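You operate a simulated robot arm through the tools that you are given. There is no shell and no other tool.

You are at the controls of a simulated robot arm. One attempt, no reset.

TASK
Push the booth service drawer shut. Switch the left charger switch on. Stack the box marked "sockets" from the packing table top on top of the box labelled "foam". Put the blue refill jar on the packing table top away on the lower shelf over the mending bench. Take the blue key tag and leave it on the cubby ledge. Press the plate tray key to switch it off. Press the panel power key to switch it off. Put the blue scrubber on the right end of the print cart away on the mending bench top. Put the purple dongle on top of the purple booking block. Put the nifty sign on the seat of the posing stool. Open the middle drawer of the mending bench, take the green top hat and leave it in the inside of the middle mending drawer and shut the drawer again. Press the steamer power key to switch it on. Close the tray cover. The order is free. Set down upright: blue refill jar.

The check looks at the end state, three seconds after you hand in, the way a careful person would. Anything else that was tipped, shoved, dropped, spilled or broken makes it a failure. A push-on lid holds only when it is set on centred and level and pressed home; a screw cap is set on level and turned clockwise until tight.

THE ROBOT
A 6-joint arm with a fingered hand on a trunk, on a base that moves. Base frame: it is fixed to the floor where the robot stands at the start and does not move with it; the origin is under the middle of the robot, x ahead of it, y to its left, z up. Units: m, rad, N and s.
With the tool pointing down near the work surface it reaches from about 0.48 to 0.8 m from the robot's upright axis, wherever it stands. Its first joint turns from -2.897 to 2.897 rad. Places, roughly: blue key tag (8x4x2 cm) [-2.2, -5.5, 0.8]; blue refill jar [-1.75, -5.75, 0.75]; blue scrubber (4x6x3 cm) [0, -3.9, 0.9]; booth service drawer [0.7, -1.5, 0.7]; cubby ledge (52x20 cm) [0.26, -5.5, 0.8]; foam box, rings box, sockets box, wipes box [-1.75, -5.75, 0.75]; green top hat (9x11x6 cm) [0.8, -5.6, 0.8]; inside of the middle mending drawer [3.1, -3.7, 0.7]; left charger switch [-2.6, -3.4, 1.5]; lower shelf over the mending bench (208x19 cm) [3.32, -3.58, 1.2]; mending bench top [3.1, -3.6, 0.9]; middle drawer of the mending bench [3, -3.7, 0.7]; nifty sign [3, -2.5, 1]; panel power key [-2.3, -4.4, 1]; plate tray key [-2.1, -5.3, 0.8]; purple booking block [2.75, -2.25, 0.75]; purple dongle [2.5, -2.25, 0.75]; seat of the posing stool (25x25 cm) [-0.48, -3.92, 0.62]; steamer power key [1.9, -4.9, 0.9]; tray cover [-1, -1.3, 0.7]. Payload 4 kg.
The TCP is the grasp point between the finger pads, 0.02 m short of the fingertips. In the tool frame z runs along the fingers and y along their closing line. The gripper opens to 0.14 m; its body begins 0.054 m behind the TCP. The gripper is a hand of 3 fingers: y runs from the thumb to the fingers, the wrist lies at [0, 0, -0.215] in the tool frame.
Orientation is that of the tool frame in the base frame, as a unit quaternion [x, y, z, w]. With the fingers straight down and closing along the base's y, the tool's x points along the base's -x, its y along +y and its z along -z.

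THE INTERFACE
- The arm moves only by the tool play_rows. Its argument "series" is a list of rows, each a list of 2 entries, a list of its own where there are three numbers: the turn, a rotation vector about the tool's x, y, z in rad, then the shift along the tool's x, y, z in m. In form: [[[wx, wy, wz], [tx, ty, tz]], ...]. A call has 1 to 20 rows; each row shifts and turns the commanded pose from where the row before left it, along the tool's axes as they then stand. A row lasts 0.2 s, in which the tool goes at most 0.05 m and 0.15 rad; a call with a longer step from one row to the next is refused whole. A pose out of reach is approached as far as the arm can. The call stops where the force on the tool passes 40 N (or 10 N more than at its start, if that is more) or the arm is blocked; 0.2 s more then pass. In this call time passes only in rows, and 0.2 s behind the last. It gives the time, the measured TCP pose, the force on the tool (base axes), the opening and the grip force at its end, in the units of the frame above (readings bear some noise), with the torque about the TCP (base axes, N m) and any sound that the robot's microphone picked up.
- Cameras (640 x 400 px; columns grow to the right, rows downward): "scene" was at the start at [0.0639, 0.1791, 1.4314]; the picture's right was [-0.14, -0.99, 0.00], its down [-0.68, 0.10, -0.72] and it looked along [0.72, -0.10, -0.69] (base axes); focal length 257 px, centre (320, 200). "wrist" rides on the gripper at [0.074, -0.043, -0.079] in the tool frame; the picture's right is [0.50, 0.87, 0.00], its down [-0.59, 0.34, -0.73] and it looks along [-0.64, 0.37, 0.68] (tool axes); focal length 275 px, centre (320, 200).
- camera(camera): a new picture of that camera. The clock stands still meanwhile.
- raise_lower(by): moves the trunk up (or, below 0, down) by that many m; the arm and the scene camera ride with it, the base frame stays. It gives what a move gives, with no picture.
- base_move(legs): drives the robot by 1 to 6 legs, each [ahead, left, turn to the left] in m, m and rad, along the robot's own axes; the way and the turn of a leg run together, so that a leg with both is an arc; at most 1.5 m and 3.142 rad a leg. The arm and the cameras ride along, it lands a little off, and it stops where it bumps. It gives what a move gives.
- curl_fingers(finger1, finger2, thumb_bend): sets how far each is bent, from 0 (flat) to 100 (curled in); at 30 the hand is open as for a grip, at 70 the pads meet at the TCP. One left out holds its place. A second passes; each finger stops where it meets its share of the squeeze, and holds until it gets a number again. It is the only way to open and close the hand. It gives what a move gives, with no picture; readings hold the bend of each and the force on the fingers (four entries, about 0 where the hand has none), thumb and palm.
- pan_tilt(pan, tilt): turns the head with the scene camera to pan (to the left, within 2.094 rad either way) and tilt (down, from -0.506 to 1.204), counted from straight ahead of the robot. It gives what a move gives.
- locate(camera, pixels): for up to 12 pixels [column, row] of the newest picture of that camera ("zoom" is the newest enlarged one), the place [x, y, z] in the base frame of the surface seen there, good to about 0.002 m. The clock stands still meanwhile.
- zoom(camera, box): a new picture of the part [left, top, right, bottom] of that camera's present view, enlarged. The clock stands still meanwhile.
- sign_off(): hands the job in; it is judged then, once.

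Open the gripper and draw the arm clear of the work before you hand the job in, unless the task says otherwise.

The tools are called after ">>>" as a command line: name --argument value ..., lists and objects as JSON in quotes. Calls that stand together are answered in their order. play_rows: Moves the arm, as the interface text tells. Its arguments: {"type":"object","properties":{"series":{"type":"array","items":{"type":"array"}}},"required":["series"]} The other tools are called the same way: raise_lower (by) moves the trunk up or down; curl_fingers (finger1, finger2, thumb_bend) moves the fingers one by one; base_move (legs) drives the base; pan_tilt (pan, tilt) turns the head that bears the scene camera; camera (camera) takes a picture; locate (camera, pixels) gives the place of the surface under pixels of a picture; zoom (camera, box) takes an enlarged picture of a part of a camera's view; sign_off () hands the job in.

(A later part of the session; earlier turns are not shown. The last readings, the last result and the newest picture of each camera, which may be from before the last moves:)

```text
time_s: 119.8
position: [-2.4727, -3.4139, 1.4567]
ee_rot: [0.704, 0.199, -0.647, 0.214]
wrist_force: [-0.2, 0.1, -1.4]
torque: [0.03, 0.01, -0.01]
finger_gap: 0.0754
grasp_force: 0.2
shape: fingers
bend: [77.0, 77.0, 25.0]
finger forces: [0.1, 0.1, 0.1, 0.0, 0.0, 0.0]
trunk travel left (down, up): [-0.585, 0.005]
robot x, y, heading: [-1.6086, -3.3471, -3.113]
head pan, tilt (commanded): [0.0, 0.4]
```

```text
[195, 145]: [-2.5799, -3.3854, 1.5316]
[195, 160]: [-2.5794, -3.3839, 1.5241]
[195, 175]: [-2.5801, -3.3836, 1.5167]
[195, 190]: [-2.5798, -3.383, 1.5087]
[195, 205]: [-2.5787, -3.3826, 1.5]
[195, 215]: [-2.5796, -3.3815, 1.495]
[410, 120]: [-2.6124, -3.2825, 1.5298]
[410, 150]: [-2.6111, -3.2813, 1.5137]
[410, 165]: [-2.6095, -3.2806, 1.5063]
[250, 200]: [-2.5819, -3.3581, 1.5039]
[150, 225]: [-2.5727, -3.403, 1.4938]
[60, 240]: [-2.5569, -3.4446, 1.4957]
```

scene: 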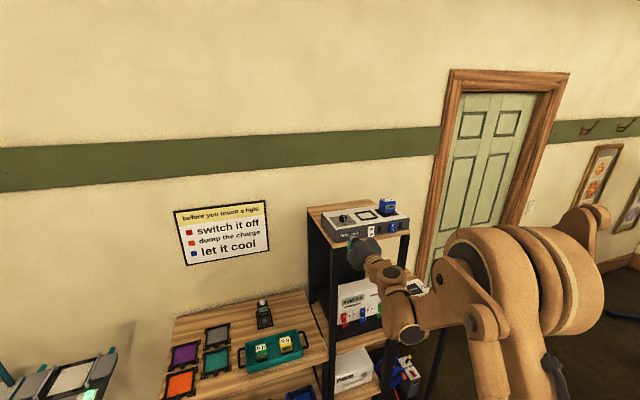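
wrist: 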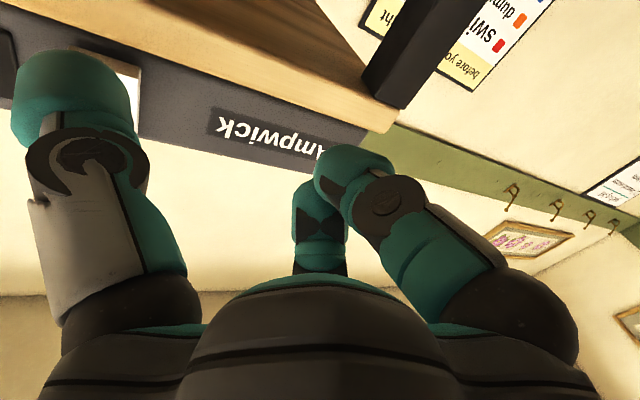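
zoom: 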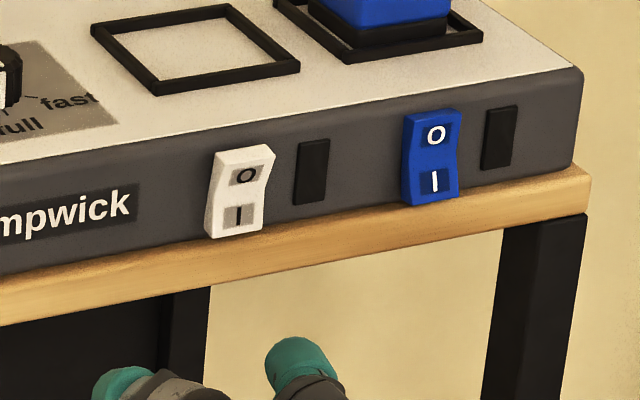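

I sample the white rocker's face again to see whether the I end is now in.

>>> locate --camera "zoom" --pixels '[[248, 155], [245, 172], [243, 190], [240, 205], [238, 218], [235, 232], [440, 118], [437, 135], [434, 155], [434, 172], [433, 185], [430, 197]]'

>>> zoom --camera "scene" --box '[364, 220, 396, 244]'

```text
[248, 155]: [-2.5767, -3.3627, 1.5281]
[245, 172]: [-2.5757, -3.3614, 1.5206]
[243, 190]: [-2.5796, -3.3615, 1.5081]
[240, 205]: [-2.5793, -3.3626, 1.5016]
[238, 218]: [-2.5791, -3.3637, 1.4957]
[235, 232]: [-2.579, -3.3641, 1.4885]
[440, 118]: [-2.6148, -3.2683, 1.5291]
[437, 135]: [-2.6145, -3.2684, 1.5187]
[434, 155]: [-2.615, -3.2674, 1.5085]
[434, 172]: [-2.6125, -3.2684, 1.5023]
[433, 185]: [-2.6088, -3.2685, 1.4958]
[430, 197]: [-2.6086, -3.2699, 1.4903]
```

```text
16.00 times, centred on (380, 232) of scene
```

zoom: 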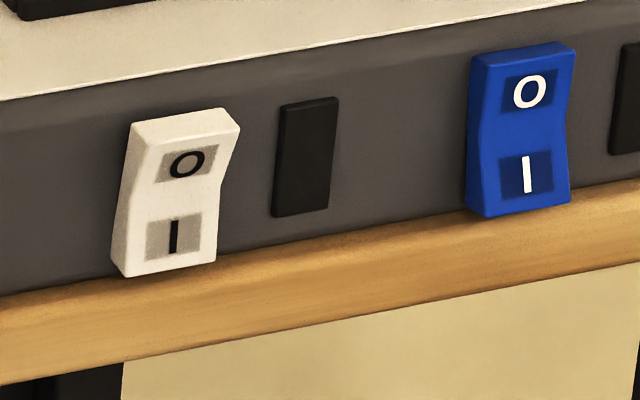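

The white rocker now has its I end in and O end out — switched on. I back away and return the hand to pointing down.

>>> base_move --legs '[[-0.3, 0, 0]]'

>>> play_rows --series '[[[0, 0.1428, 0], [0.0307, 0, 0]], [[0, 0.1428, 0], [0.0307, 0, 0]], [[0, 0.1428, 0], [0.0307, 0, 0]], [[0, 0.1428, 0], [0.0307, 0, 0]], [[0, 0.1428, 0], [0.0307, 0, 0]], [[0, 0.1428, 0], [0.0307, 0, 0]], [[0, 0.1428, 0], [0.0307, 0, 0]], [[0, 0.1428, 0], [0.0307, 0, 0]], [[0, 0.1428, 0], [0.0307, 0, 0]], [[0, 0.1428, 0], [0.0307, 0, 0]], [[0, 0.07, 0], [0.015, 0, 0]]]'

>>> base_move --legs '[[0, 0, 1.2]]'

>>> pan_tilt --pan -0.2 --tilt 0.5

>>> camera --camera "scene"

```text
time_s: 121.8
position: [-2.1697, -3.4083, 1.4566]
ee_rot: [0.704, 0.2, -0.647, 0.215]
wrist_force: [-0.3, -0.3, -0.4]
torque: [0.02, 0.01, -0.01]
finger_gap: 0.0755
grasp_force: 0.0
shape: fingers
bend: [77.0, 77.0, 25.0]
finger forces: [0.1, 0.0, 0.1, 0.0, 0.1, 0.0]
trunk travel left (down, up): [-0.585, 0.005]
robot x, y, heading: [-1.3116, -3.3397, -3.111]
head pan, tilt (commanded): [0.0, 0.4]
```

```text
time_s: 124.2
position: [-2.0005, -3.3035, 1.2412]
ee_rot: [0.956, 0.294, 0.007, 0.021]
wrist_force: [0.0, -0.1, 0.0]
torque: [-0.01, -0.03, 0.06]
finger_gap: 0.0756
grasp_force: 0.1
shape: fingers
bend: [77.0, 77.0, 25.0]
finger forces: [0.1, 0.0, 0.0, 0.0, 0.0, 0.0]
trunk travel left (down, up): [-0.585, 0.005]
robot x, y, heading: [-1.3098, -3.342, -3.107]
head pan, tilt (commanded): [0.0, 0.4]
```

```text
time_s: 127.7
position: [-1.5781, -3.977, 1.2425]
ee_rot: [0.614, 0.789, 0.017, 0.015]
wrist_force: [0.1, 0.3, -0.2]
torque: [-0.02, 0.0, 0.02]
finger_gap: 0.0755
grasp_force: 0.0
shape: fingers
bend: [77.0, 77.0, 25.0]
finger forces: [0.0, 0.1, 0.1, 0.1, 0.1, 0.0]
trunk travel left (down, up): [-0.585, 0.005]
robot x, y, heading: [-1.309, -3.3397, -1.885]
head pan, tilt (commanded): [0.0, 0.4]
```

```text
time_s: 128.4
position: [-1.5782, -3.9779, 1.2429]
ee_rot: [0.614, 0.789, 0.017, 0.014]
wrist_force: [0.9, 0.2, 0.2]
torque: [0.02, 0.0, 0.01]
finger_gap: 0.0755
grasp_force: 0.0
shape: fingers
bend: [77.0, 77.0, 25.0]
finger forces: [0.0, 0.0, 0.0, 0.0, 0.0, 0.0]
trunk travel left (down, up): [-0.585, 0.005]
robot x, y, heading: [-1.3125, -3.3392, -1.889]
head pan, tilt (commanded): [-0.201, 0.499]
```

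```text
taken
```

scene: 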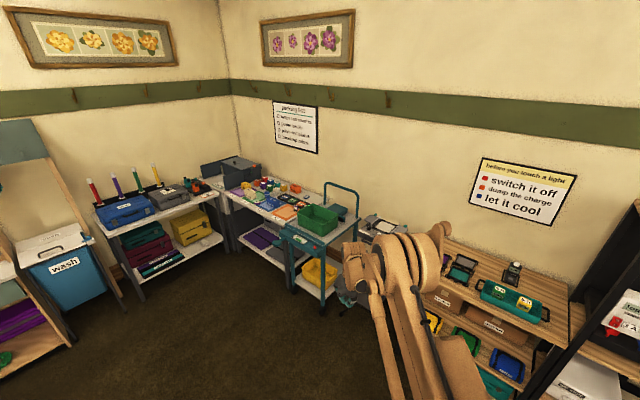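

The teal cart and the tables in the corner are visible; the panel stand is near (375,225) behind the arm. I zoom there and on the corner tables.

>>> zoom --camera "scene" --box '[270, 160, 430, 320]'

>>> zoom --camera "scene" --box '[80, 140, 360, 310]'

>>> locate --camera "scene" --pixels '[[380, 222], [345, 290], [320, 220], [370, 225], [290, 200], [250, 190], [130, 210], [190, 195], [270, 185], [300, 290], [200, 225], [345, 225]]'

```text
2.50 times, centred on (350, 240) of scene
```

zoom: 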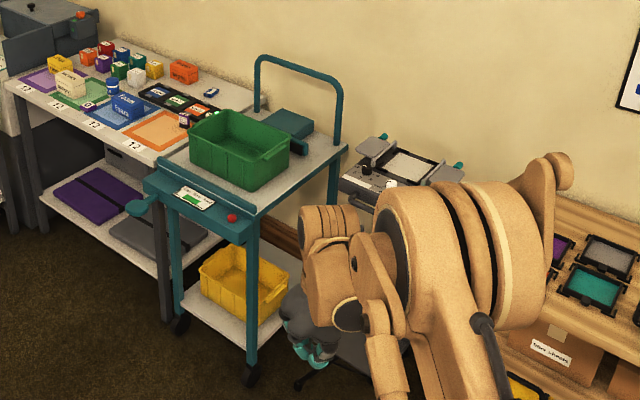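

```text
2.29 times, centred on (220, 225) of scene
```

zoom: 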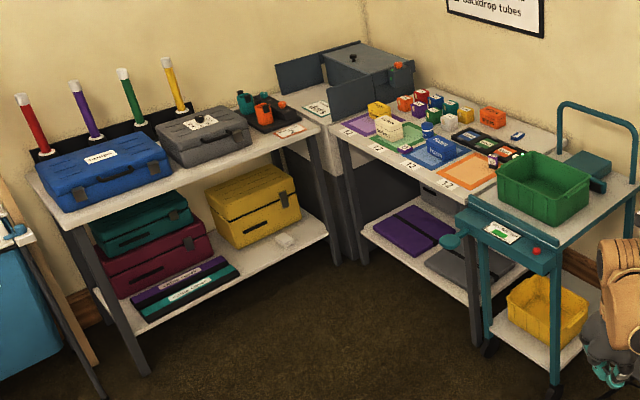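

```text
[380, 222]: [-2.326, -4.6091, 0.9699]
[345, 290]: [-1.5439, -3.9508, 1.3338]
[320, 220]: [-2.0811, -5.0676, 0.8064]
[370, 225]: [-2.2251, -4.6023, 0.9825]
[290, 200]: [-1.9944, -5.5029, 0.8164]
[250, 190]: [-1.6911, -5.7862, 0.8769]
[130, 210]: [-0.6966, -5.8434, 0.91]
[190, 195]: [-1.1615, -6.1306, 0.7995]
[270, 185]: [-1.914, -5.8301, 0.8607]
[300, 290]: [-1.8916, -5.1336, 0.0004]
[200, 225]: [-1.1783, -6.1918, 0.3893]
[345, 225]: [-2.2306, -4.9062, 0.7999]
```

The panel stand is near (-2.3,-4.55,0.97), the teal cart with a red button near (-2.05,-5.2). I drive closer to the panel, facing it.

>>> base_move --legs '[[0.8, 0.28, 0], [0, 0, -1.0]]'

>>> pan_tilt --pan 0.1 --tilt 0.7

>>> camera --camera "scene"

```text
time_s: 135.4
position: [-1.9532, -4.3224, 1.2416]
ee_rot: [0.911, 0.412, 0.009, 0.02]
wrist_force: [-0.8, 0.8, 0.4]
torque: [-0.01, 0.01, -0.01]
finger_gap: 0.0754
grasp_force: 0.0
shape: fingers
bend: [77.0, 77.0, 25.0]
finger forces: [0.1, 0.0, 0.1, 0.1, 0.1, 0.0]
trunk travel left (down, up): [-0.585, 0.005]
robot x, y, heading: [-1.2754, -4.1854, -2.854]
head pan, tilt (commanded): [-0.201, 0.499]
```

```text
time_s: 136.2
position: [-1.9544, -4.321, 1.2424]
ee_rot: [0.911, 0.412, 0.008, 0.02]
wrist_force: [-0.1, -0.4, 0.3]
torque: [0.0, 0.0, 0.02]
finger_gap: 0.0753
grasp_force: 0.0
shape: fingers
bend: [77.0, 77.0, 25.0]
finger forces: [0.0, 0.1, 0.0, 0.0, 0.0, 0.0]
trunk travel left (down, up): [-0.585, 0.005]
robot x, y, heading: [-1.2723, -4.183, -2.847]
head pan, tilt (commanded): [0.099, 0.7]
```

```text
taken
```

scene: 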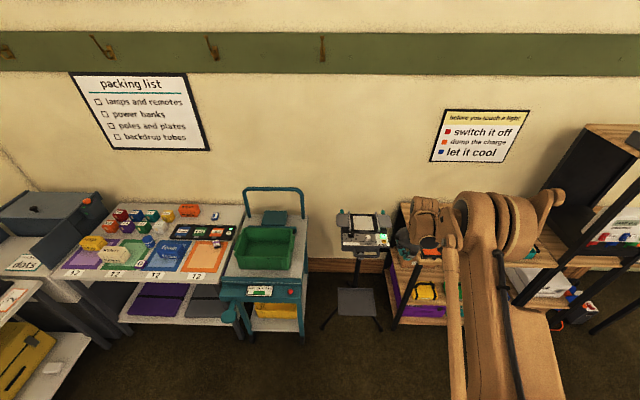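

>>> zoom --camera "scene" --box '[320, 195, 420, 275]'

>>> locate --camera "zoom" --pixels '[[265, 145], [350, 255], [390, 270], [420, 270], [300, 260], [180, 240], [250, 250], [430, 190], [320, 180], [180, 290], [400, 300], [370, 262]]'

>>> zoom --camera "scene" --box '[50, 180, 310, 330]'

```text
5.00 times, centred on (370, 235) of scene
```

zoom: 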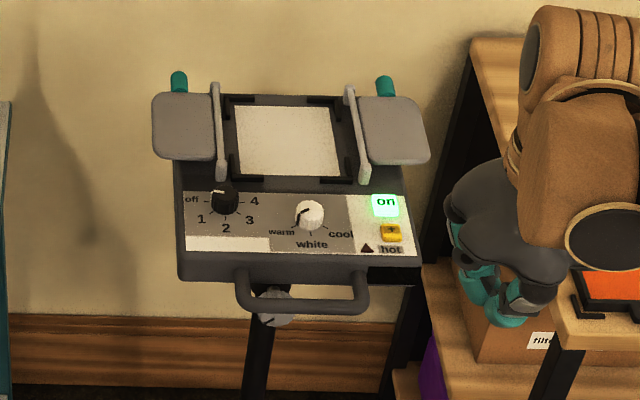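

```text
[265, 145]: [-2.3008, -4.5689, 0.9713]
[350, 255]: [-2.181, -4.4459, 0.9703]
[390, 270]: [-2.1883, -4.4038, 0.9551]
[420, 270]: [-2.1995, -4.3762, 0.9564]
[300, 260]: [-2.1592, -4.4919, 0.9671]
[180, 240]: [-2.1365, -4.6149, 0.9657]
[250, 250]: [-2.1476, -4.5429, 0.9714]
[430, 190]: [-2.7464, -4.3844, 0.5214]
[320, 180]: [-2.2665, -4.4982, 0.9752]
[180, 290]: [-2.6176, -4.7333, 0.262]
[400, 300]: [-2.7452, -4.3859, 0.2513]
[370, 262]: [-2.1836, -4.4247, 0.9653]
```

```text
2.46 times, centred on (180, 255) of scene
```

zoom: 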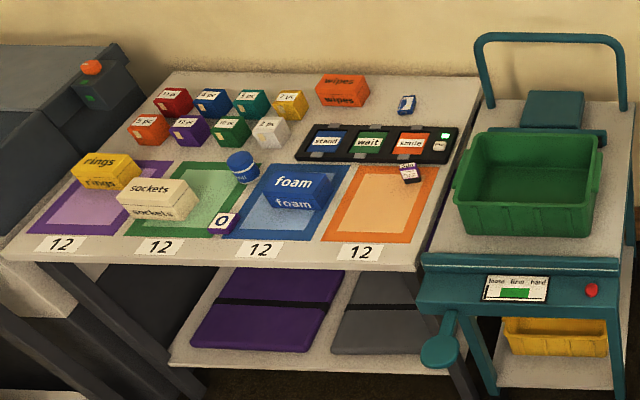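

The panel shows a lit "on" lamp with a yellow power key below it at (391,232); on the packing table the plate tray has a lit green lamp and key at (440,140). I zoom and locate the panel's key.

>>> zoom --camera "scene" --box '[370, 228, 410, 253]'

>>> locate --camera "zoom" --pixels '[[335, 210], [320, 200], [350, 220], [335, 240], [300, 210], [250, 150], [380, 200], [330, 130], [250, 250]]'

```text
16.00 times, centred on (390, 240) of scene
```

zoom: 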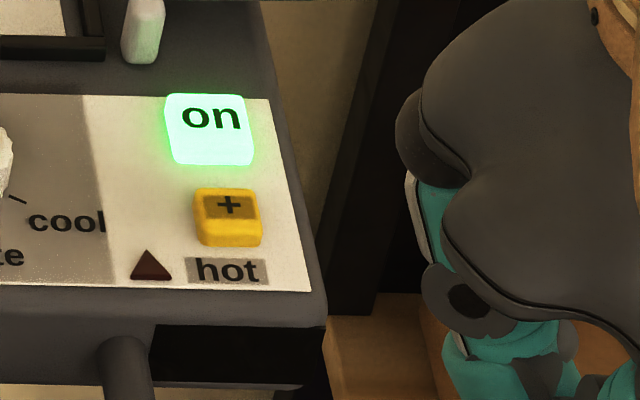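

```text
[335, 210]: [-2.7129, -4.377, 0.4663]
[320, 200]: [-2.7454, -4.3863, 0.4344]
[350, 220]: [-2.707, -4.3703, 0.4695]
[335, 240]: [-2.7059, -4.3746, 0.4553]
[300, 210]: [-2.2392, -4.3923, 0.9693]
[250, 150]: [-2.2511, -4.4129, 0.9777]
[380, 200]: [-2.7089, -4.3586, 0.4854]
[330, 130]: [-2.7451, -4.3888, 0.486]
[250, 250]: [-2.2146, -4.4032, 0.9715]
```

Below the lit "on" lamp is a yellow key with a plus-like mark; I locate both heights.

>>> locate --camera "zoom" --pixels '[[228, 205], [228, 218], [228, 235], [200, 210], [255, 210], [210, 130], [210, 105], [170, 220], [285, 240], [190, 150], [245, 150]]'

```text
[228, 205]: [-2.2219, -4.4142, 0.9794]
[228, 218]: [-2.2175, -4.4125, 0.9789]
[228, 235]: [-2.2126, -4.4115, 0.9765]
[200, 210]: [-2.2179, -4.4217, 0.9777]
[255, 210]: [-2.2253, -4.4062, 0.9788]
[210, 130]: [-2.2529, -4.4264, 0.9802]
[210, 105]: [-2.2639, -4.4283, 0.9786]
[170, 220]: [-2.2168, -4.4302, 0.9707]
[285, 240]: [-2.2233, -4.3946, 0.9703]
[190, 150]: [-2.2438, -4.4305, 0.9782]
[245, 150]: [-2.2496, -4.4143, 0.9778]
```

The yellow key is at (-2.219,-4.413,0.979). I use finger2 as the presser (in default yaw it leads forward-left, keeping the palm off the knobs): reopen, curl the others, lower the trunk, move up and set the yaw.

>>> curl_fingers --finger1 30 --finger2 25 --thumb_bend 30

>>> curl_fingers --finger1 100 --thumb_bend 100

>>> play_rows --series '[[[0.043, 0, 0.1], [0, 0, 0]], [[0, 0, 0.125], [0, 0, 0]], [[0, 0, 0.125], [0, 0, 0]], [[0, 0, 0.125], [0, 0, 0]], [[0, 0, 0.125], [0, 0, 0]]]'

>>> base_move --legs '[[0.2, 0, 0]]'

>>> raise_lower --by -0.1

>>> camera --camera "scene"

```text
time_s: 137.2
position: [-1.9524, -4.3207, 1.2433]
ee_rot: [0.911, 0.413, 0.007, 0.02]
wrist_force: [-1.4, 0.7, 0.0]
torque: [-0.01, 0.01, 0.04]
finger_gap: 0.1241
grasp_force: 0.0
shape: fingers
bend: [30.0, 25.0, 30.0]
finger forces: [0.0, 0.1, 0.1, 0.0, 0.0, 0.1]
trunk travel left (down, up): [-0.585, 0.005]
robot x, y, heading: [-1.2733, -4.1812, -2.856]
head pan, tilt (commanded): [0.099, 0.7]
```

```text
time_s: 138.2
position: [-1.9535, -4.3217, 1.2427]
ee_rot: [0.911, 0.412, 0.008, 0.02]
wrist_force: [-0.5, 0.3, 0.1]
torque: [0.01, 0.0, 0.02]
finger_gap: 0.0001
grasp_force: 0.0
shape: fingers
bend: [85.0, 25.0, 82.0]
finger forces: [0.1, 0.0, 0.0, 0.1, 0.0, 0.1]
trunk travel left (down, up): [-0.585, 0.005]
robot x, y, heading: [-1.2778, -4.1831, -2.853]
head pan, tilt (commanded): [0.099, 0.7]
```

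```text
time_s: 139.4
position: [-1.9533, -4.3211, 1.242]
ee_rot: [0.992, 0.124, 0.001, 0.0]
wrist_force: [0.0, -0.1, 0.1]
torque: [-0.01, 0.01, -0.01]
finger_gap: 0.008
grasp_force: 0.1
shape: fingers
bend: [98.0, 25.0, 100.0]
finger forces: [0.0, 0.0, 0.0, 0.0, 0.1, 0.2]
trunk travel left (down, up): [-0.585, 0.005]
robot x, y, heading: [-1.2738, -4.1828, -2.855]
head pan, tilt (commanded): [0.099, 0.7]
```

```text
time_s: 141.0
position: [-2.1435, -4.378, 1.2412]
ee_rot: [0.992, 0.125, 0.001, 0.0]
wrist_force: [-0.2, -0.8, 0.3]
torque: [0.01, -0.01, 0.04]
finger_gap: 0.0077
grasp_force: 0.1
shape: fingers
bend: [98.0, 25.0, 100.0]
finger forces: [0.0, 0.0, 0.0, 0.1, 0.0, 0.1]
trunk travel left (down, up): [-0.585, 0.005]
robot x, y, heading: [-1.4672, -4.2374, -2.858]
head pan, tilt (commanded): [0.099, 0.7]
```

```text
time_s: 142.3
position: [-2.1438, -4.377, 1.1434]
ee_rot: [0.992, 0.124, 0.0, 0.0]
wrist_force: [0.1, 0.2, 0.4]
torque: [-0.01, 0.01, -0.02]
finger_gap: 0.0075
grasp_force: 0.1
shape: fingers
bend: [98.0, 25.0, 100.0]
finger forces: [0.0, 0.0, 0.1, 0.0, 0.0, 0.0]
trunk travel left (down, up): [-0.485, 0.105]
robot x, y, heading: [-1.4684, -4.2387, -2.856]
head pan, tilt (commanded): [0.099, 0.7]
```

```text
taken
```

scene: 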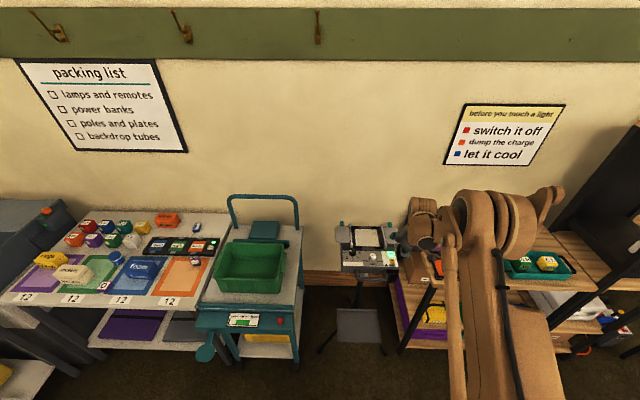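

The yaw is good (finger2 points forward-left at -2.37 rad). I align over the key and descend to about 4 cm above, then verify the fingertip position.

>>> play_rows --series '[[[0, 0, 0], [-0.0012, -0.0272, 0]], [[0, 0, 0], [0, 0, 0.045]], [[0, 0, 0], [0, 0, 0.045]], [[0, 0, 0], [0, 0, 0.02]]]'

>>> zoom --camera "scene" --box '[340, 200, 440, 280]'

```text
time_s: 143.3
position: [-2.1458, -4.3503, 1.04]
ee_rot: [0.992, 0.124, 0.001, 0.0]
wrist_force: [0.0, 0.2, 0.5]
torque: [0.0, 0.02, -0.01]
finger_gap: 0.0077
grasp_force: 0.0
shape: fingers
bend: [98.0, 25.0, 100.0]
finger forces: [0.1, 0.1, 0.1, 0.0, 0.1, 0.0]
out of reach, approached as far as the arm can: row 4
trunk travel left (down, up): [-0.485, 0.105]
robot x, y, heading: [-1.4622, -4.2403, -2.85]
head pan, tilt (commanded): [0.099, 0.7]
```

```text
5.00 times, centred on (390, 240) of scene
```

zoom: 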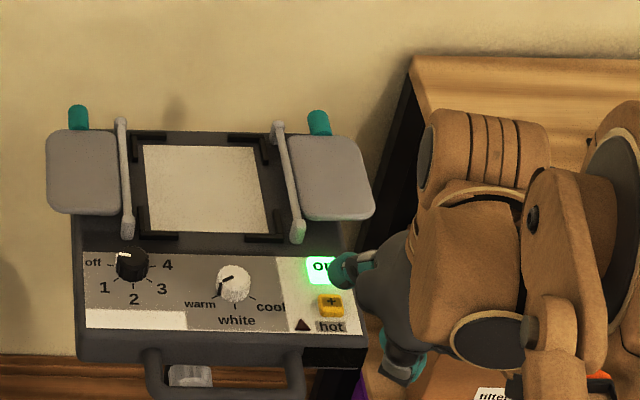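

Finger2's tip appears at (342,268), near the lamp in projection. I locate it precisely.

>>> locate --camera "zoom" --pixels '[[335, 265], [342, 256], [345, 270], [340, 280], [350, 285], [330, 300], [330, 270]]'

```text
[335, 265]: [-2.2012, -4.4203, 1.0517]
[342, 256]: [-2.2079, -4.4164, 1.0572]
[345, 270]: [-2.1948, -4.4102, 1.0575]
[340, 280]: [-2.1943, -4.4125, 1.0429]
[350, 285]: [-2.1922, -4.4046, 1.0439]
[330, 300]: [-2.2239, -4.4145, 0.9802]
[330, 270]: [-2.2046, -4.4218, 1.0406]
```

The fingertip is at ≈(-2.206,-4.410), tip bottom ≈1.025. I shift 7 mm outward, raise the arm a little and lower the trunk so the arm has downward range.

>>> play_rows --series '[[[0, 0, 0], [-0.007, -0.0008, -0.04]], [[0, 0, 0], [0, 0, -0.03]]]'

>>> raise_lower --by -0.1

>>> zoom --camera "scene" --box '[340, 200, 440, 280]'

```text
time_s: 143.9
position: [-2.154, -4.3524, 1.1109]
ee_rot: [0.992, 0.125, -0.001, -0.001]
wrist_force: [0.4, -0.3, 0.4]
torque: [0.01, 0.04, 0.01]
finger_gap: 0.0079
grasp_force: 0.0
shape: fingers
bend: [98.0, 25.0, 100.0]
finger forces: [0.1, 0.0, 0.0, 0.0, 0.1, 0.0]
trunk travel left (down, up): [-0.485, 0.105]
robot x, y, heading: [-1.4671, -4.2367, -2.854]
head pan, tilt (commanded): [0.099, 0.7]
```

```text
time_s: 145.2
position: [-2.153, -4.3515, 1.0107]
ee_rot: [0.992, 0.124, 0.001, 0.001]
wrist_force: [-0.3, 1.2, 1.0]
torque: [0.01, -0.01, 0.05]
finger_gap: 0.0077
grasp_force: 0.1
shape: fingers
bend: [98.0, 25.0, 100.0]
finger forces: [0.1, 0.0, 0.0, 0.0, 0.1, 0.1]
trunk travel left (down, up): [-0.385, 0.205]
robot x, y, heading: [-1.4642, -4.2371, -2.857]
head pan, tilt (commanded): [0.099, 0.7]
```

```text
5.00 times, centred on (390, 240) of scene
```

zoom: 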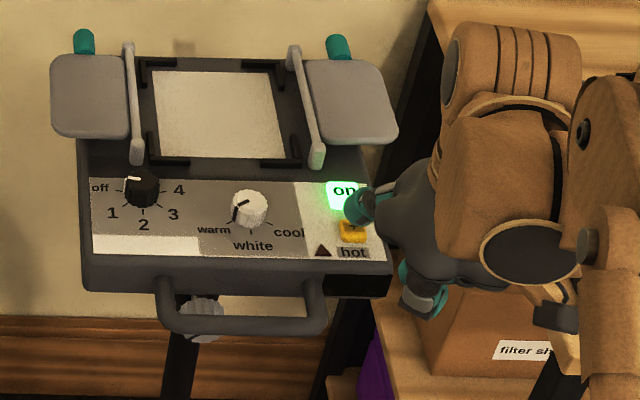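

The fingertip is just above the yellow key at (353,215). I press down in small steps, watching the force.

>>> play_rows --series '[[[0, 0, 0], [0, 0, 0.01]], [[0, 0, 0], [0, 0, 0.005]]]'

>>> play_rows --series '[[[0, 0, 0], [0, 0, 0.004]]]'

>>> zoom --camera "scene" --box '[340, 200, 440, 280]'

```text
time_s: 145.8
position: [-2.1531, -4.351, 0.9959]
ee_rot: [0.992, 0.124, 0.001, -0.001]
wrist_force: [0.5, 0.3, -0.1]
torque: [0.01, 0.0, 0.0]
finger_gap: 0.0077
grasp_force: 0.0
shape: fingers
bend: [98.0, 25.0, 100.0]
finger forces: [0.0, 0.1, 0.0, 0.0, 0.0, 0.0]
trunk travel left (down, up): [-0.385, 0.205]
robot x, y, heading: [-1.4623, -4.236, -2.858]
head pan, tilt (commanded): [0.099, 0.7]
```

```text
time_s: 146.2
position: [-2.1539, -4.3504, 0.9915]
ee_rot: [0.992, 0.124, 0.001, 0.0]
wrist_force: [0.7, 1.8, 2.2]
torque: [-0.12, 0.08, -0.04]
finger_gap: 0.0075
grasp_force: 0.6
shape: fingers
bend: [98.0, 25.0, 100.0]
finger forces: [0.0, 2.0, 0.0, 0.1, 0.0, 0.0]
trunk travel left (down, up): [-0.385, 0.205]
robot x, y, heading: [-1.4643, -4.2399, -2.856]
head pan, tilt (commanded): [0.099, 0.7]
heard: click
```

```text
5.00 times, centred on (390, 240) of scene
```

zoom: 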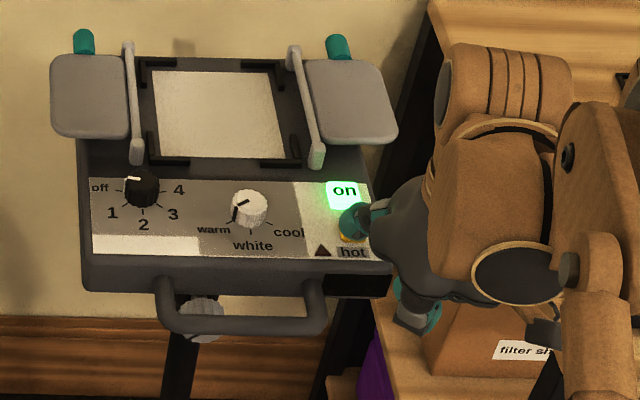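

A click was heard. I lift off and check the lamp.

>>> play_rows --series '[[[0, 0, 0], [0, 0, -0.02]], [[0, 0, 0], [0, 0, -0.04]]]'

>>> zoom --camera "scene" --box '[340, 200, 440, 280]'

```text
time_s: 146.8
position: [-2.1539, -4.3532, 1.0531]
ee_rot: [0.992, 0.124, 0.0, 0.0]
wrist_force: [-0.2, -0.7, 0.7]
torque: [-0.01, 0.0, 0.01]
finger_gap: 0.0079
grasp_force: 0.0
shape: fingers
bend: [98.0, 25.0, 100.0]
finger forces: [0.0, 0.1, 0.0, 0.1, 0.1, 0.0]
trunk travel left (down, up): [-0.385, 0.205]
robot x, y, heading: [-1.4637, -4.2392, -2.853]
head pan, tilt (commanded): [0.099, 0.7]
```

```text
5.00 times, centred on (390, 240) of scene
```

zoom: 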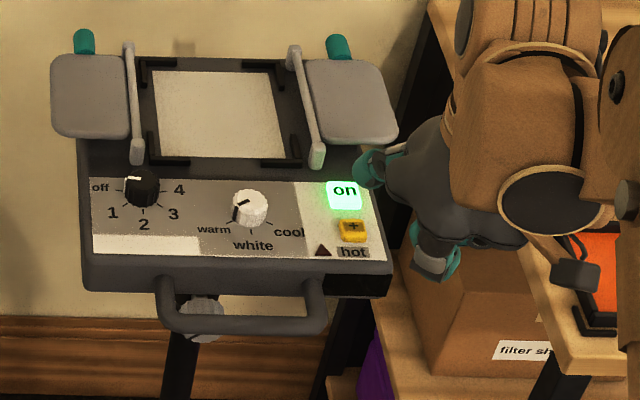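

The lamp still shows "on". I zoom in to compare details with before.

>>> zoom --camera "scene" --box '[385, 230, 421, 256]'

```text
15.38 times, centred on (403, 243) of scene
```

zoom: 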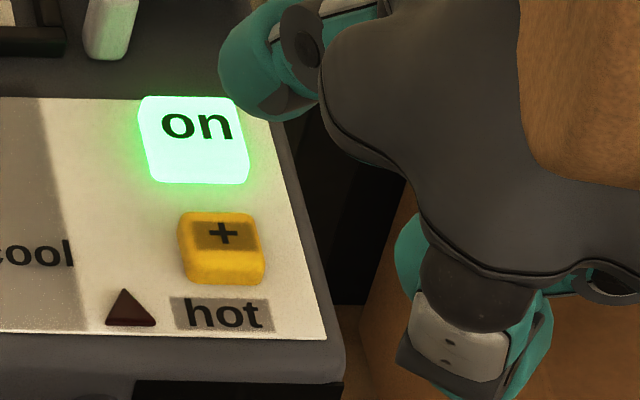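

The "on" cap is itself raised like a key, so it may be the power key. I check whether the yellow key's height changed (latched).

>>> locate --camera "zoom" --pixels '[[220, 235], [220, 255], [200, 240], [245, 235], [195, 130], [195, 150], [180, 110], [130, 305], [60, 200], [220, 275]]'

```text
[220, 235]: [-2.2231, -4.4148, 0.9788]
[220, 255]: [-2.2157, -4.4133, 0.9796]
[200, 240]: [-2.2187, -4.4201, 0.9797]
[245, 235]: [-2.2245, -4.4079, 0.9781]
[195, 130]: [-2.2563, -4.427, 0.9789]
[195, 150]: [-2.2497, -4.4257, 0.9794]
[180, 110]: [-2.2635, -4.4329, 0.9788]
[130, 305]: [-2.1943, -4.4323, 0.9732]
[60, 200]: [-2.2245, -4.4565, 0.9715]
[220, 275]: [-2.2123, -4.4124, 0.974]
```

The given x≈-2.3 matches the lit "on" cap at (-2.256,-4.427), so that is the power key. I move the fingertip over it and press.

>>> play_rows --series '[[[0, 0, 0], [-0.0429, 0.0038, 0]], [[0, 0, 0], [0, 0, 0.03]]]'

>>> zoom --camera "scene" --box '[340, 200, 440, 280]'

```text
time_s: 147.4
position: [-2.1956, -4.3656, 1.0243]
ee_rot: [0.992, 0.124, 0.0, -0.001]
wrist_force: [-0.9, 0.2, 0.5]
torque: [0.04, 0.01, -0.03]
finger_gap: 0.0072
grasp_force: 0.1
shape: fingers
bend: [97.0, 25.0, 100.0]
finger forces: [0.0, 0.1, 0.1, 0.0, 0.0, 0.0]
trunk travel left (down, up): [-0.385, 0.205]
robot x, y, heading: [-1.4639, -4.2391, -2.857]
head pan, tilt (commanded): [0.099, 0.7]
```

```text
5.00 times, centred on (390, 240) of scene
```

zoom: 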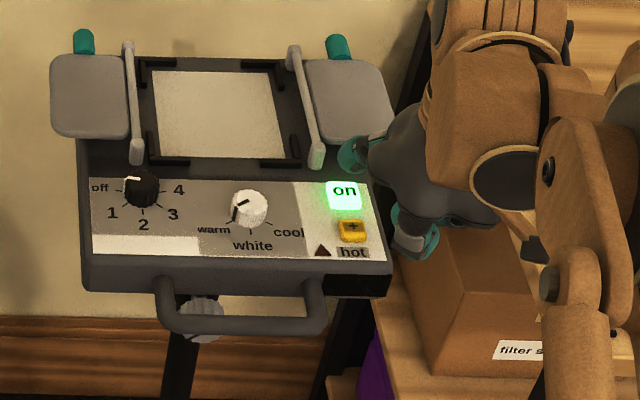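

Fingertip centre is over (-2.258,-4.426). I press down.

>>> play_rows --series '[[[0, 0, 0], [0, 0, 0.025]], [[0, 0, 0], [0, 0, 0.005]]]'

>>> play_rows --series '[[[0, 0, 0], [0, 0, 0.004]]]'

>>> play_rows --series '[[[0, 0, 0], [0, 0, -0.02]], [[0, 0, 0], [0, 0, -0.04]]]'

>>> zoom --camera "scene" --box '[340, 200, 440, 280]'

```text
time_s: 148.0
position: [-2.194, -4.3648, 0.9923]
ee_rot: [0.992, 0.124, -0.001, 0.001]
wrist_force: [-0.6, 0.3, 1.7]
torque: [-0.07, 0.11, -0.07]
finger_gap: 0.0077
grasp_force: 1.1
shape: fingers
bend: [97.0, 24.0, 100.0]
finger forces: [0.1, 1.3, 0.0, 0.1, 0.0, 0.0]
trunk travel left (down, up): [-0.385, 0.205]
robot x, y, heading: [-1.4661, -4.2419, -2.855]
head pan, tilt (commanded): [0.099, 0.7]
```

```text
time_s: 148.4
position: [-2.1951, -4.3654, 0.9892]
ee_rot: [0.992, 0.125, -0.001, 0.001]
wrist_force: [0.0, 1.1, 3.6]
torque: [-0.21, 0.25, -0.15]
finger_gap: 0.0075
grasp_force: 2.2
shape: fingers
bend: [97.0, 24.0, 100.0]
finger forces: [0.0, 3.8, 0.0, 0.0, 0.1, 0.0]
trunk travel left (down, up): [-0.385, 0.205]
robot x, y, heading: [-1.4684, -4.2375, -2.854]
head pan, tilt (commanded): [0.099, 0.7]
heard: click
```

```text
time_s: 149.0
position: [-2.193, -4.3644, 1.0482]
ee_rot: [0.992, 0.124, 0.0, 0.0]
wrist_force: [0.4, 0.3, -0.2]
torque: [-0.01, 0.0, 0.05]
finger_gap: 0.0074
grasp_force: 0.0
shape: fingers
bend: [97.0, 25.0, 100.0]
finger forces: [0.0, 0.0, 0.0, 0.1, 0.1, 0.0]
trunk travel left (down, up): [-0.385, 0.205]
robot x, y, heading: [-1.4674, -4.2394, -2.855]
head pan, tilt (commanded): [0.099, 0.7]
```

```text
5.00 times, centred on (390, 240) of scene
```

zoom: 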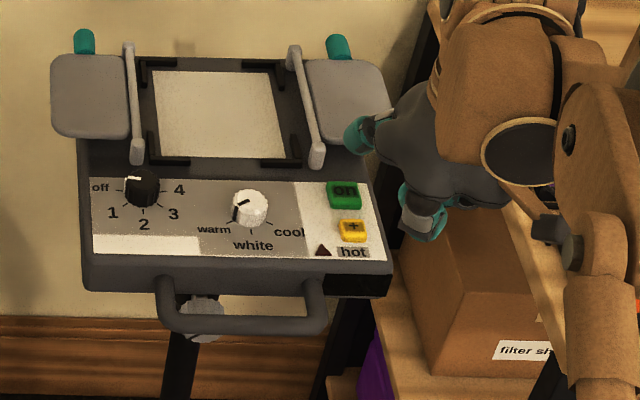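

The power key's lamp is now out — panel switched off. Since my earlier press of the "+" key clicked, I press it once more to return it to its original state in case it toggles.

>>> play_rows --series '[[[0, 0, 0], [0.0429, -0.0038, 0]], [[0, 0, 0], [0, 0, 0.04]], [[0, 0, 0], [0, 0, 0.013]], [[0, 0, 0], [0, 0, 0.004]]]'

>>> play_rows --series '[[[0, 0, 0], [0, 0, -0.02]], [[0, 0, 0], [0, 0, -0.05]], [[0, 0, 0], [0, 0, -0.05]]]'

>>> zoom --camera "scene" --box '[340, 200, 440, 280]'

```text
time_s: 150.0
position: [-2.1547, -4.3508, 0.9901]
ee_rot: [0.992, 0.124, 0.001, 0.0]
wrist_force: [1.3, 0.4, 3.1]
torque: [-0.13, 0.17, -0.01]
finger_gap: 0.0076
grasp_force: 1.8
shape: fingers
bend: [97.0, 24.0, 100.0]
finger forces: [0.0, 2.8, 0.1, 0.0, 0.1, 0.0]
trunk travel left (down, up): [-0.385, 0.205]
robot x, y, heading: [-1.4638, -4.2408, -2.857]
head pan, tilt (commanded): [0.099, 0.7]
heard: click
```

```text
time_s: 150.8
position: [-2.1538, -4.3512, 1.1123]
ee_rot: [0.992, 0.125, 0.001, 0.0]
wrist_force: [0.5, -0.6, -0.1]
torque: [0.01, -0.04, -0.04]
finger_gap: 0.0077
grasp_force: 0.1
shape: fingers
bend: [97.0, 25.0, 100.0]
finger forces: [0.0, 0.0, 0.0, 0.0, 0.1, 0.1]
trunk travel left (down, up): [-0.385, 0.205]
robot x, y, heading: [-1.4653, -4.2373, -2.852]
head pan, tilt (commanded): [0.099, 0.7]
```

```text
5.00 times, centred on (390, 240) of scene
```

zoom: 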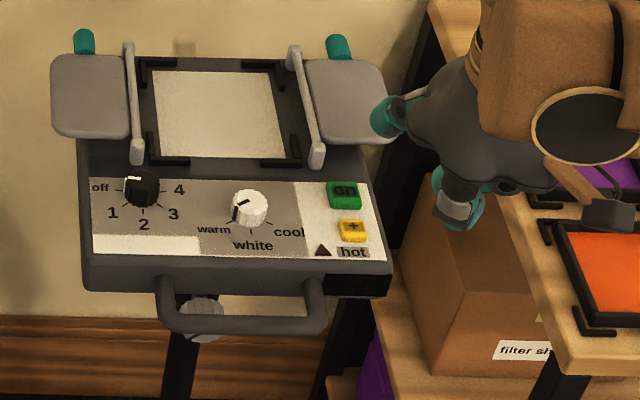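

The panel is off. Next is the packing table: I raise the trunk for clearance and view, and drive over to stand before it.

>>> raise_lower --by 0.2

>>> base_move --legs '[[0.1, 1.05, 0], [0, 0, -0.28]]'

>>> pan_tilt --pan 0.0 --tilt 0.8

>>> camera --camera "scene"

```text
time_s: 153.0
position: [-2.1539, -4.3517, 1.3114]
ee_rot: [0.992, 0.124, 0.001, 0.0]
wrist_force: [0.3, -0.2, 0.2]
torque: [-0.02, -0.03, -0.03]
finger_gap: 0.0079
grasp_force: 0.0
shape: fingers
bend: [97.0, 25.0, 100.0]
finger forces: [0.0, 0.0, 0.0, 0.0, 0.0, 0.1]
trunk travel left (down, up): [-0.585, 0.005]
robot x, y, heading: [-1.4629, -4.2388, -2.855]
head pan, tilt (commanded): [0.099, 0.7]
```

```text
time_s: 159.3
position: [-1.9652, -5.1711, 1.3106]
ee_rot: [1.0, -0.021, 0.001, 0.0]
wrist_force: [-0.2, 0.5, -0.3]
torque: [0.02, 0.01, -0.01]
finger_gap: 0.0077
grasp_force: 0.0
shape: fingers
bend: [97.0, 25.0, 100.0]
finger forces: [0.1, 0.0, 0.1, 0.0, 0.0, 0.0]
trunk travel left (down, up): [-0.585, 0.005]
robot x, y, heading: [-1.2719, -5.2638, 3.136]
head pan, tilt (commanded): [0.099, 0.7]
```

```text
time_s: 160.0
position: [-1.9643, -5.1699, 1.3107]
ee_rot: [1.0, -0.021, 0.001, 0.001]
wrist_force: [-0.1, -0.4, -0.4]
torque: [0.01, -0.01, -0.02]
finger_gap: 0.0076
grasp_force: 0.1
shape: fingers
bend: [97.0, 25.0, 100.0]
finger forces: [0.0, 0.0, 0.0, 0.1, 0.1, 0.0]
trunk travel left (down, up): [-0.585, 0.005]
robot x, y, heading: [-1.2723, -5.2617, 3.139]
head pan, tilt (commanded): [0.0, 0.799]
```

```text
taken
```

scene: 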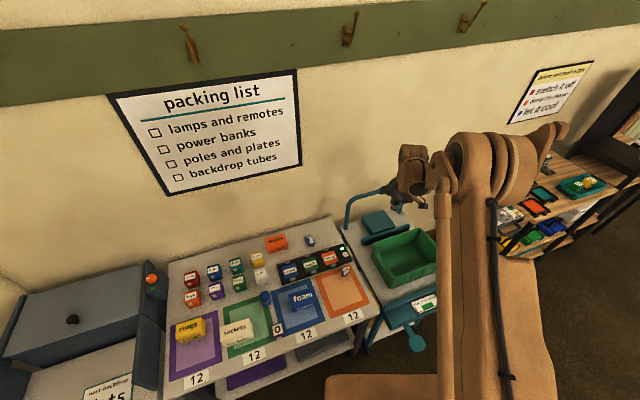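

The packing table is in front-left. I zoom and locate its items.

>>> zoom --camera "scene" --box '[150, 220, 390, 390]'

>>> locate --camera "zoom" --pixels '[[100, 280], [215, 290], [310, 205], [402, 210], [430, 55], [510, 82], [525, 140], [425, 55], [335, 55], [60, 110], [560, 370], [280, 370]]'

```text
2.35 times, centred on (270, 305) of scene
```

zoom: 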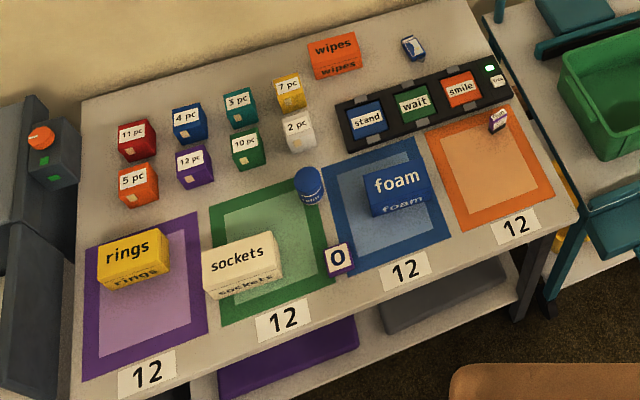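

```text
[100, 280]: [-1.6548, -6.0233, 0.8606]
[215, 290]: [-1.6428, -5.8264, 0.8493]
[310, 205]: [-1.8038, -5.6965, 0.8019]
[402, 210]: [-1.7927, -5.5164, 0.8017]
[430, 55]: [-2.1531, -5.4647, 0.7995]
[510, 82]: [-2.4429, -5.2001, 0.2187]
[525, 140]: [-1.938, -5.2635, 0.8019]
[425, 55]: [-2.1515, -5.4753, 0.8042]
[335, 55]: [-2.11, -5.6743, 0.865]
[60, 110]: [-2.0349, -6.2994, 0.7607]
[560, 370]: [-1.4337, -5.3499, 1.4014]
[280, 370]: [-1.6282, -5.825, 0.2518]
```

I locate key features: labels for the table direction, the tray key, tag, jar, and boxes.

>>> locate --camera "zoom" --pixels '[[150, 372], [283, 320], [405, 270], [517, 225], [490, 68], [498, 80], [413, 47], [307, 170], [397, 180], [400, 205], [130, 250], [240, 255]]'

>>> zoom --camera "scene" --box '[270, 225, 360, 285]'

```text
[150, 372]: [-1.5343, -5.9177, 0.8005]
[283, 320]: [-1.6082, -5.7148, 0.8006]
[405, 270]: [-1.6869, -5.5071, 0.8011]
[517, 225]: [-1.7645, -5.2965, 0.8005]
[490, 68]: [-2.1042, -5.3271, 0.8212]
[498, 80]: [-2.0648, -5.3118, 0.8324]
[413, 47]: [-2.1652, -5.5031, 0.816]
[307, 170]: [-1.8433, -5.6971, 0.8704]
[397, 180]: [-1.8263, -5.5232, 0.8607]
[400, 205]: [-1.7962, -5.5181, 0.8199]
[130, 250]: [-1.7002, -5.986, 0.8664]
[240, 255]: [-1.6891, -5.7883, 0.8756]
```

```text
6.67 times, centred on (315, 255) of scene
```

zoom: 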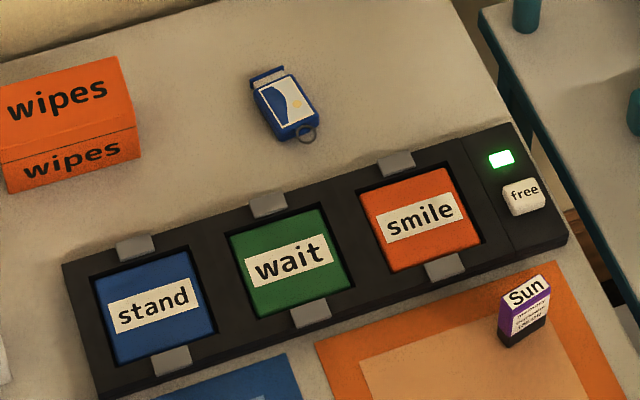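

The plate tray has a lit green lamp at (500,158) and a white "free" key at (523,195). I measure heights of both.

>>> locate --camera "zoom" --pixels '[[500, 152], [500, 160], [490, 165], [512, 165], [475, 175], [520, 188], [520, 200], [510, 195], [540, 195], [530, 212], [480, 215], [285, 105]]'

>>> zoom --camera "scene" --box '[330, 238, 356, 258]'

```text
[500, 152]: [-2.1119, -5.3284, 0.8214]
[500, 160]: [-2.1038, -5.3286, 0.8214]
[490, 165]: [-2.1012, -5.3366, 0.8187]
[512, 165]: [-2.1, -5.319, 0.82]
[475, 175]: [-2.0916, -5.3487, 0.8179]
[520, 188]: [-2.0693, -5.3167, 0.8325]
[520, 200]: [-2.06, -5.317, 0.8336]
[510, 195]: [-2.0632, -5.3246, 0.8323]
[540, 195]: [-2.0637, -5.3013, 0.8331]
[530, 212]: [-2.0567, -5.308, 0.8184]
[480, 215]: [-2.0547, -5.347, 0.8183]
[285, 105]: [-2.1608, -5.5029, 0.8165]
```

```text
16.00 times, centred on (343, 248) of scene
```

zoom: 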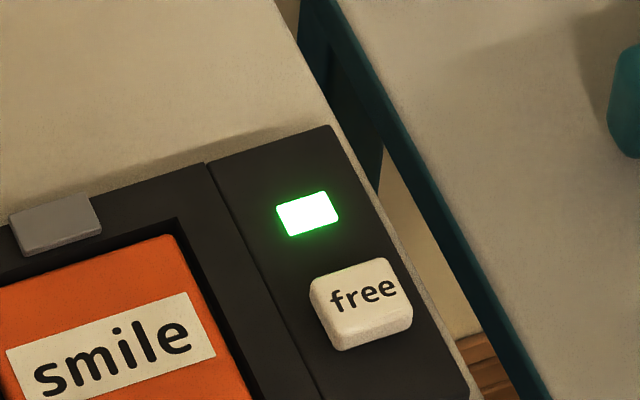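

The "free" key stands 15 mm proud at (-2.064,-5.313,0.833) and the lamp beside it is lit. I reposition squarely in front of it (heading -2.79) and yaw the hand so finger2 leads straight ahead.

>>> base_move --legs '[[0.17, -0.089, 0], [0, 0, 0.358]]'

>>> play_rows --series '[[[0, 0, 0.121], [0, 0, 0]], [[0, 0, 0.121], [0, 0, 0]], [[0, 0, 0.121], [0, 0, 0]], [[0, 0, 0.121], [0, 0, 0]]]'

>>> raise_lower --by -0.3

>>> camera --camera "scene"

```text
time_s: 162.7
position: [-2.122, -5.3311, 1.3104]
ee_rot: [0.987, 0.159, 0.001, 0.0]
wrist_force: [-0.3, -0.1, 0.0]
torque: [-0.01, -0.03, 0.01]
finger_gap: 0.0076
grasp_force: 0.0
shape: fingers
bend: [97.0, 25.0, 100.0]
finger forces: [0.1, 0.0, 0.0, 0.0, 0.1, 0.0]
trunk travel left (down, up): [-0.585, 0.005]
robot x, y, heading: [-1.4427, -5.168, -2.787]
head pan, tilt (commanded): [0.0, 0.799]
```

```text
time_s: 163.7
position: [-2.1235, -5.33, 1.3094]
ee_rot: [0.997, -0.083, 0.002, 0.0]
wrist_force: [-0.7, 0.0, 0.3]
torque: [0.01, 0.02, -0.02]
finger_gap: 0.0074
grasp_force: 0.1
shape: fingers
bend: [97.0, 25.0, 100.0]
finger forces: [0.0, 0.1, 0.0, 0.0, 0.0, 0.0]
trunk travel left (down, up): [-0.585, 0.005]
robot x, y, heading: [-1.4434, -5.1689, -2.787]
head pan, tilt (commanded): [0.0, 0.799]
```

```text
time_s: 166.7
position: [-2.1234, -5.33, 1.0091]
ee_rot: [0.997, -0.082, 0.002, 0.0]
wrist_force: [0.2, 0.0, 0.0]
torque: [0.0, 0.0, 0.0]
finger_gap: 0.0076
grasp_force: 0.2
shape: fingers
bend: [97.0, 25.0, 100.0]
finger forces: [0.1, 0.0, 0.1, 0.0, 0.0, 0.0]
trunk travel left (down, up): [-0.285, 0.305]
robot x, y, heading: [-1.4419, -5.1688, -2.786]
head pan, tilt (commanded): [0.0, 0.799]
```

```text
taken
```

scene: 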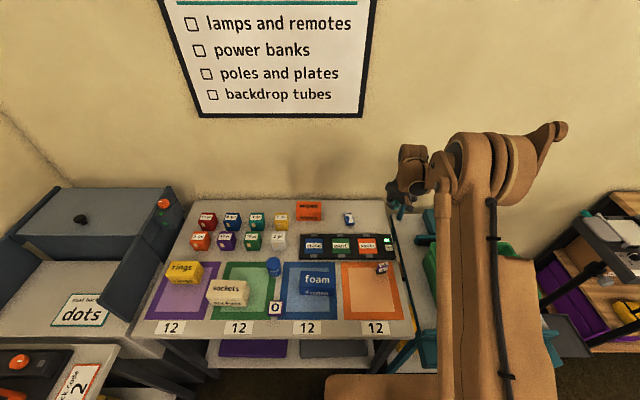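

The view is square on the table now. I check the height of the small "Sun" box at (382,267), which lies under where my palm would be.

>>> zoom --camera "scene" --box '[340, 205, 440, 285]'

>>> locate --camera "zoom" --pixels '[[265, 295], [270, 310], [262, 325], [270, 340], [310, 245], [305, 225], [52, 75], [40, 65], [60, 90], [55, 110], [370, 200]]'

```text
5.00 times, centred on (390, 245) of scene
```

zoom: 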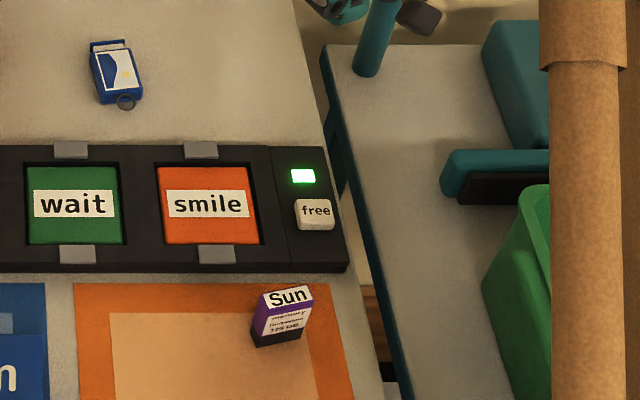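

```text
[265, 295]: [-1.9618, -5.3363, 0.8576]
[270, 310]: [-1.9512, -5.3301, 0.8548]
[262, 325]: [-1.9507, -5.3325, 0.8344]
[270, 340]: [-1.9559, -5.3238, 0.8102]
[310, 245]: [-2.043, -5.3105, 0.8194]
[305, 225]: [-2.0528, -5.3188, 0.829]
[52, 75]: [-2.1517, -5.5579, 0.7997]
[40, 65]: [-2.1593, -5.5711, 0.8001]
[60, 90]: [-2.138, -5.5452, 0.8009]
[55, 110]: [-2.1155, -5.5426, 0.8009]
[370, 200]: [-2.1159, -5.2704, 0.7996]
```

The Sun box (top 0.858) would be under the palm, so I flip the approach: use finger1 pointing back toward me with the palm beyond the key over empty table. I reconfigure the fingers and yaw.

>>> curl_fingers --finger1 25 --finger2 30 --thumb_bend 30

>>> curl_fingers --finger2 100 --thumb_bend 100

>>> play_rows --series '[[[0, 0, -0.149], [0, 0, 0]], [[0, 0, -0.149], [0, 0, 0]], [[0, 0, -0.149], [0, 0, 0]], [[0, 0, -0.149], [0, 0, 0]], [[0, 0, -0.149], [0, 0, 0]], [[0, 0, -0.149], [0, 0, 0]], [[0, 0, -0.149], [0, 0, 0]], [[0, 0, 0], [-0.0245, -0.0083, 0]], [[0, 0, 0], [0, 0, 0.045]], [[0, 0, 0], [0, 0, 0.045]]]'

>>> zoom --camera "scene" --box '[340, 205, 440, 285]'

>>> camera --camera "wrist"

```text
time_s: 167.7
position: [-2.122, -5.3292, 1.0102]
ee_rot: [0.997, -0.082, 0.0, 0.001]
wrist_force: [0.6, 0.5, 1.4]
torque: [0.0, 0.01, 0.0]
finger_gap: 0.1287
grasp_force: 0.2
shape: fingers
bend: [25.0, 30.0, 30.0]
finger forces: [0.0, 0.0, 0.1, 0.1, 0.0, 0.0]
trunk travel left (down, up): [-0.285, 0.305]
robot x, y, heading: [-1.4456, -5.1699, -2.783]
head pan, tilt (commanded): [0.0, 0.799]
```

```text
time_s: 168.7
position: [-2.1237, -5.3305, 1.0107]
ee_rot: [0.997, -0.082, 0.0, 0.0]
wrist_force: [0.4, 0.4, 0.5]
torque: [0.01, -0.03, 0.01]
finger_gap: 0.0726
grasp_force: 0.0
shape: fingers
bend: [25.0, 85.0, 82.0]
finger forces: [0.1, 0.0, 0.0, 0.0, 0.0, 0.0]
trunk travel left (down, up): [-0.285, 0.305]
robot x, y, heading: [-1.4418, -5.1715, -2.789]
head pan, tilt (commanded): [0.0, 0.799]
```

```text
time_s: 170.8
position: [-2.1457, -5.3429, 0.9189]
ee_rot: [0.905, 0.426, 0.001, 0.001]
wrist_force: [-0.2, 0.3, 0.1]
torque: [0.01, 0.0, 0.02]
finger_gap: 0.0671
grasp_force: 0.0
shape: fingers
bend: [25.0, 98.0, 100.0]
finger forces: [0.0, 0.0, 0.0, 0.1, 0.0, 0.0]
trunk travel left (down, up): [-0.285, 0.305]
robot x, y, heading: [-1.443, -5.1723, -2.783]
head pan, tilt (commanded): [0.0, 0.799]
```

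```text
5.00 times, centred on (390, 245) of scene
```

zoom: 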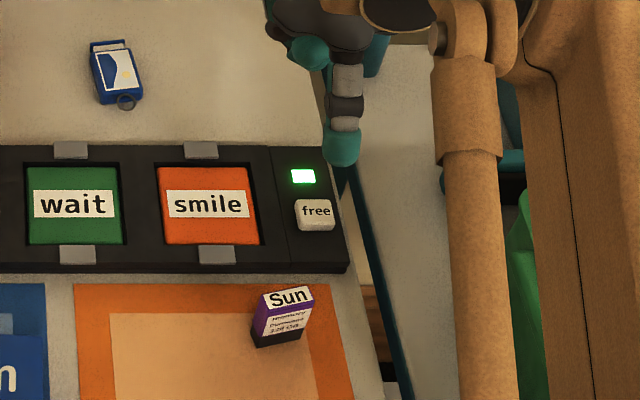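

```text
taken
```

wrist: 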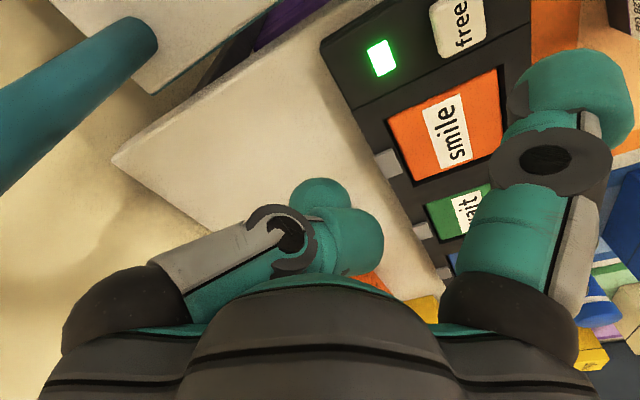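

Finger1 points toward me, tip at (342,155) in the zoom. I locate it.

>>> locate --camera "zoom" --pixels '[[342, 140], [342, 155], [330, 150], [355, 150], [342, 163], [315, 208], [305, 215], [325, 215]]'

```text
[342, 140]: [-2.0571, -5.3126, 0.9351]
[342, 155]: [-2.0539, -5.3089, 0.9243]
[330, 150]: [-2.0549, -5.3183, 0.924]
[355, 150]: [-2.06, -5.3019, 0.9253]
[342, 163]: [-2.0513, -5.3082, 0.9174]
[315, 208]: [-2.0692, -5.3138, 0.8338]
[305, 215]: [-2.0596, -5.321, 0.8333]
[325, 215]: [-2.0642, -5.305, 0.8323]
```

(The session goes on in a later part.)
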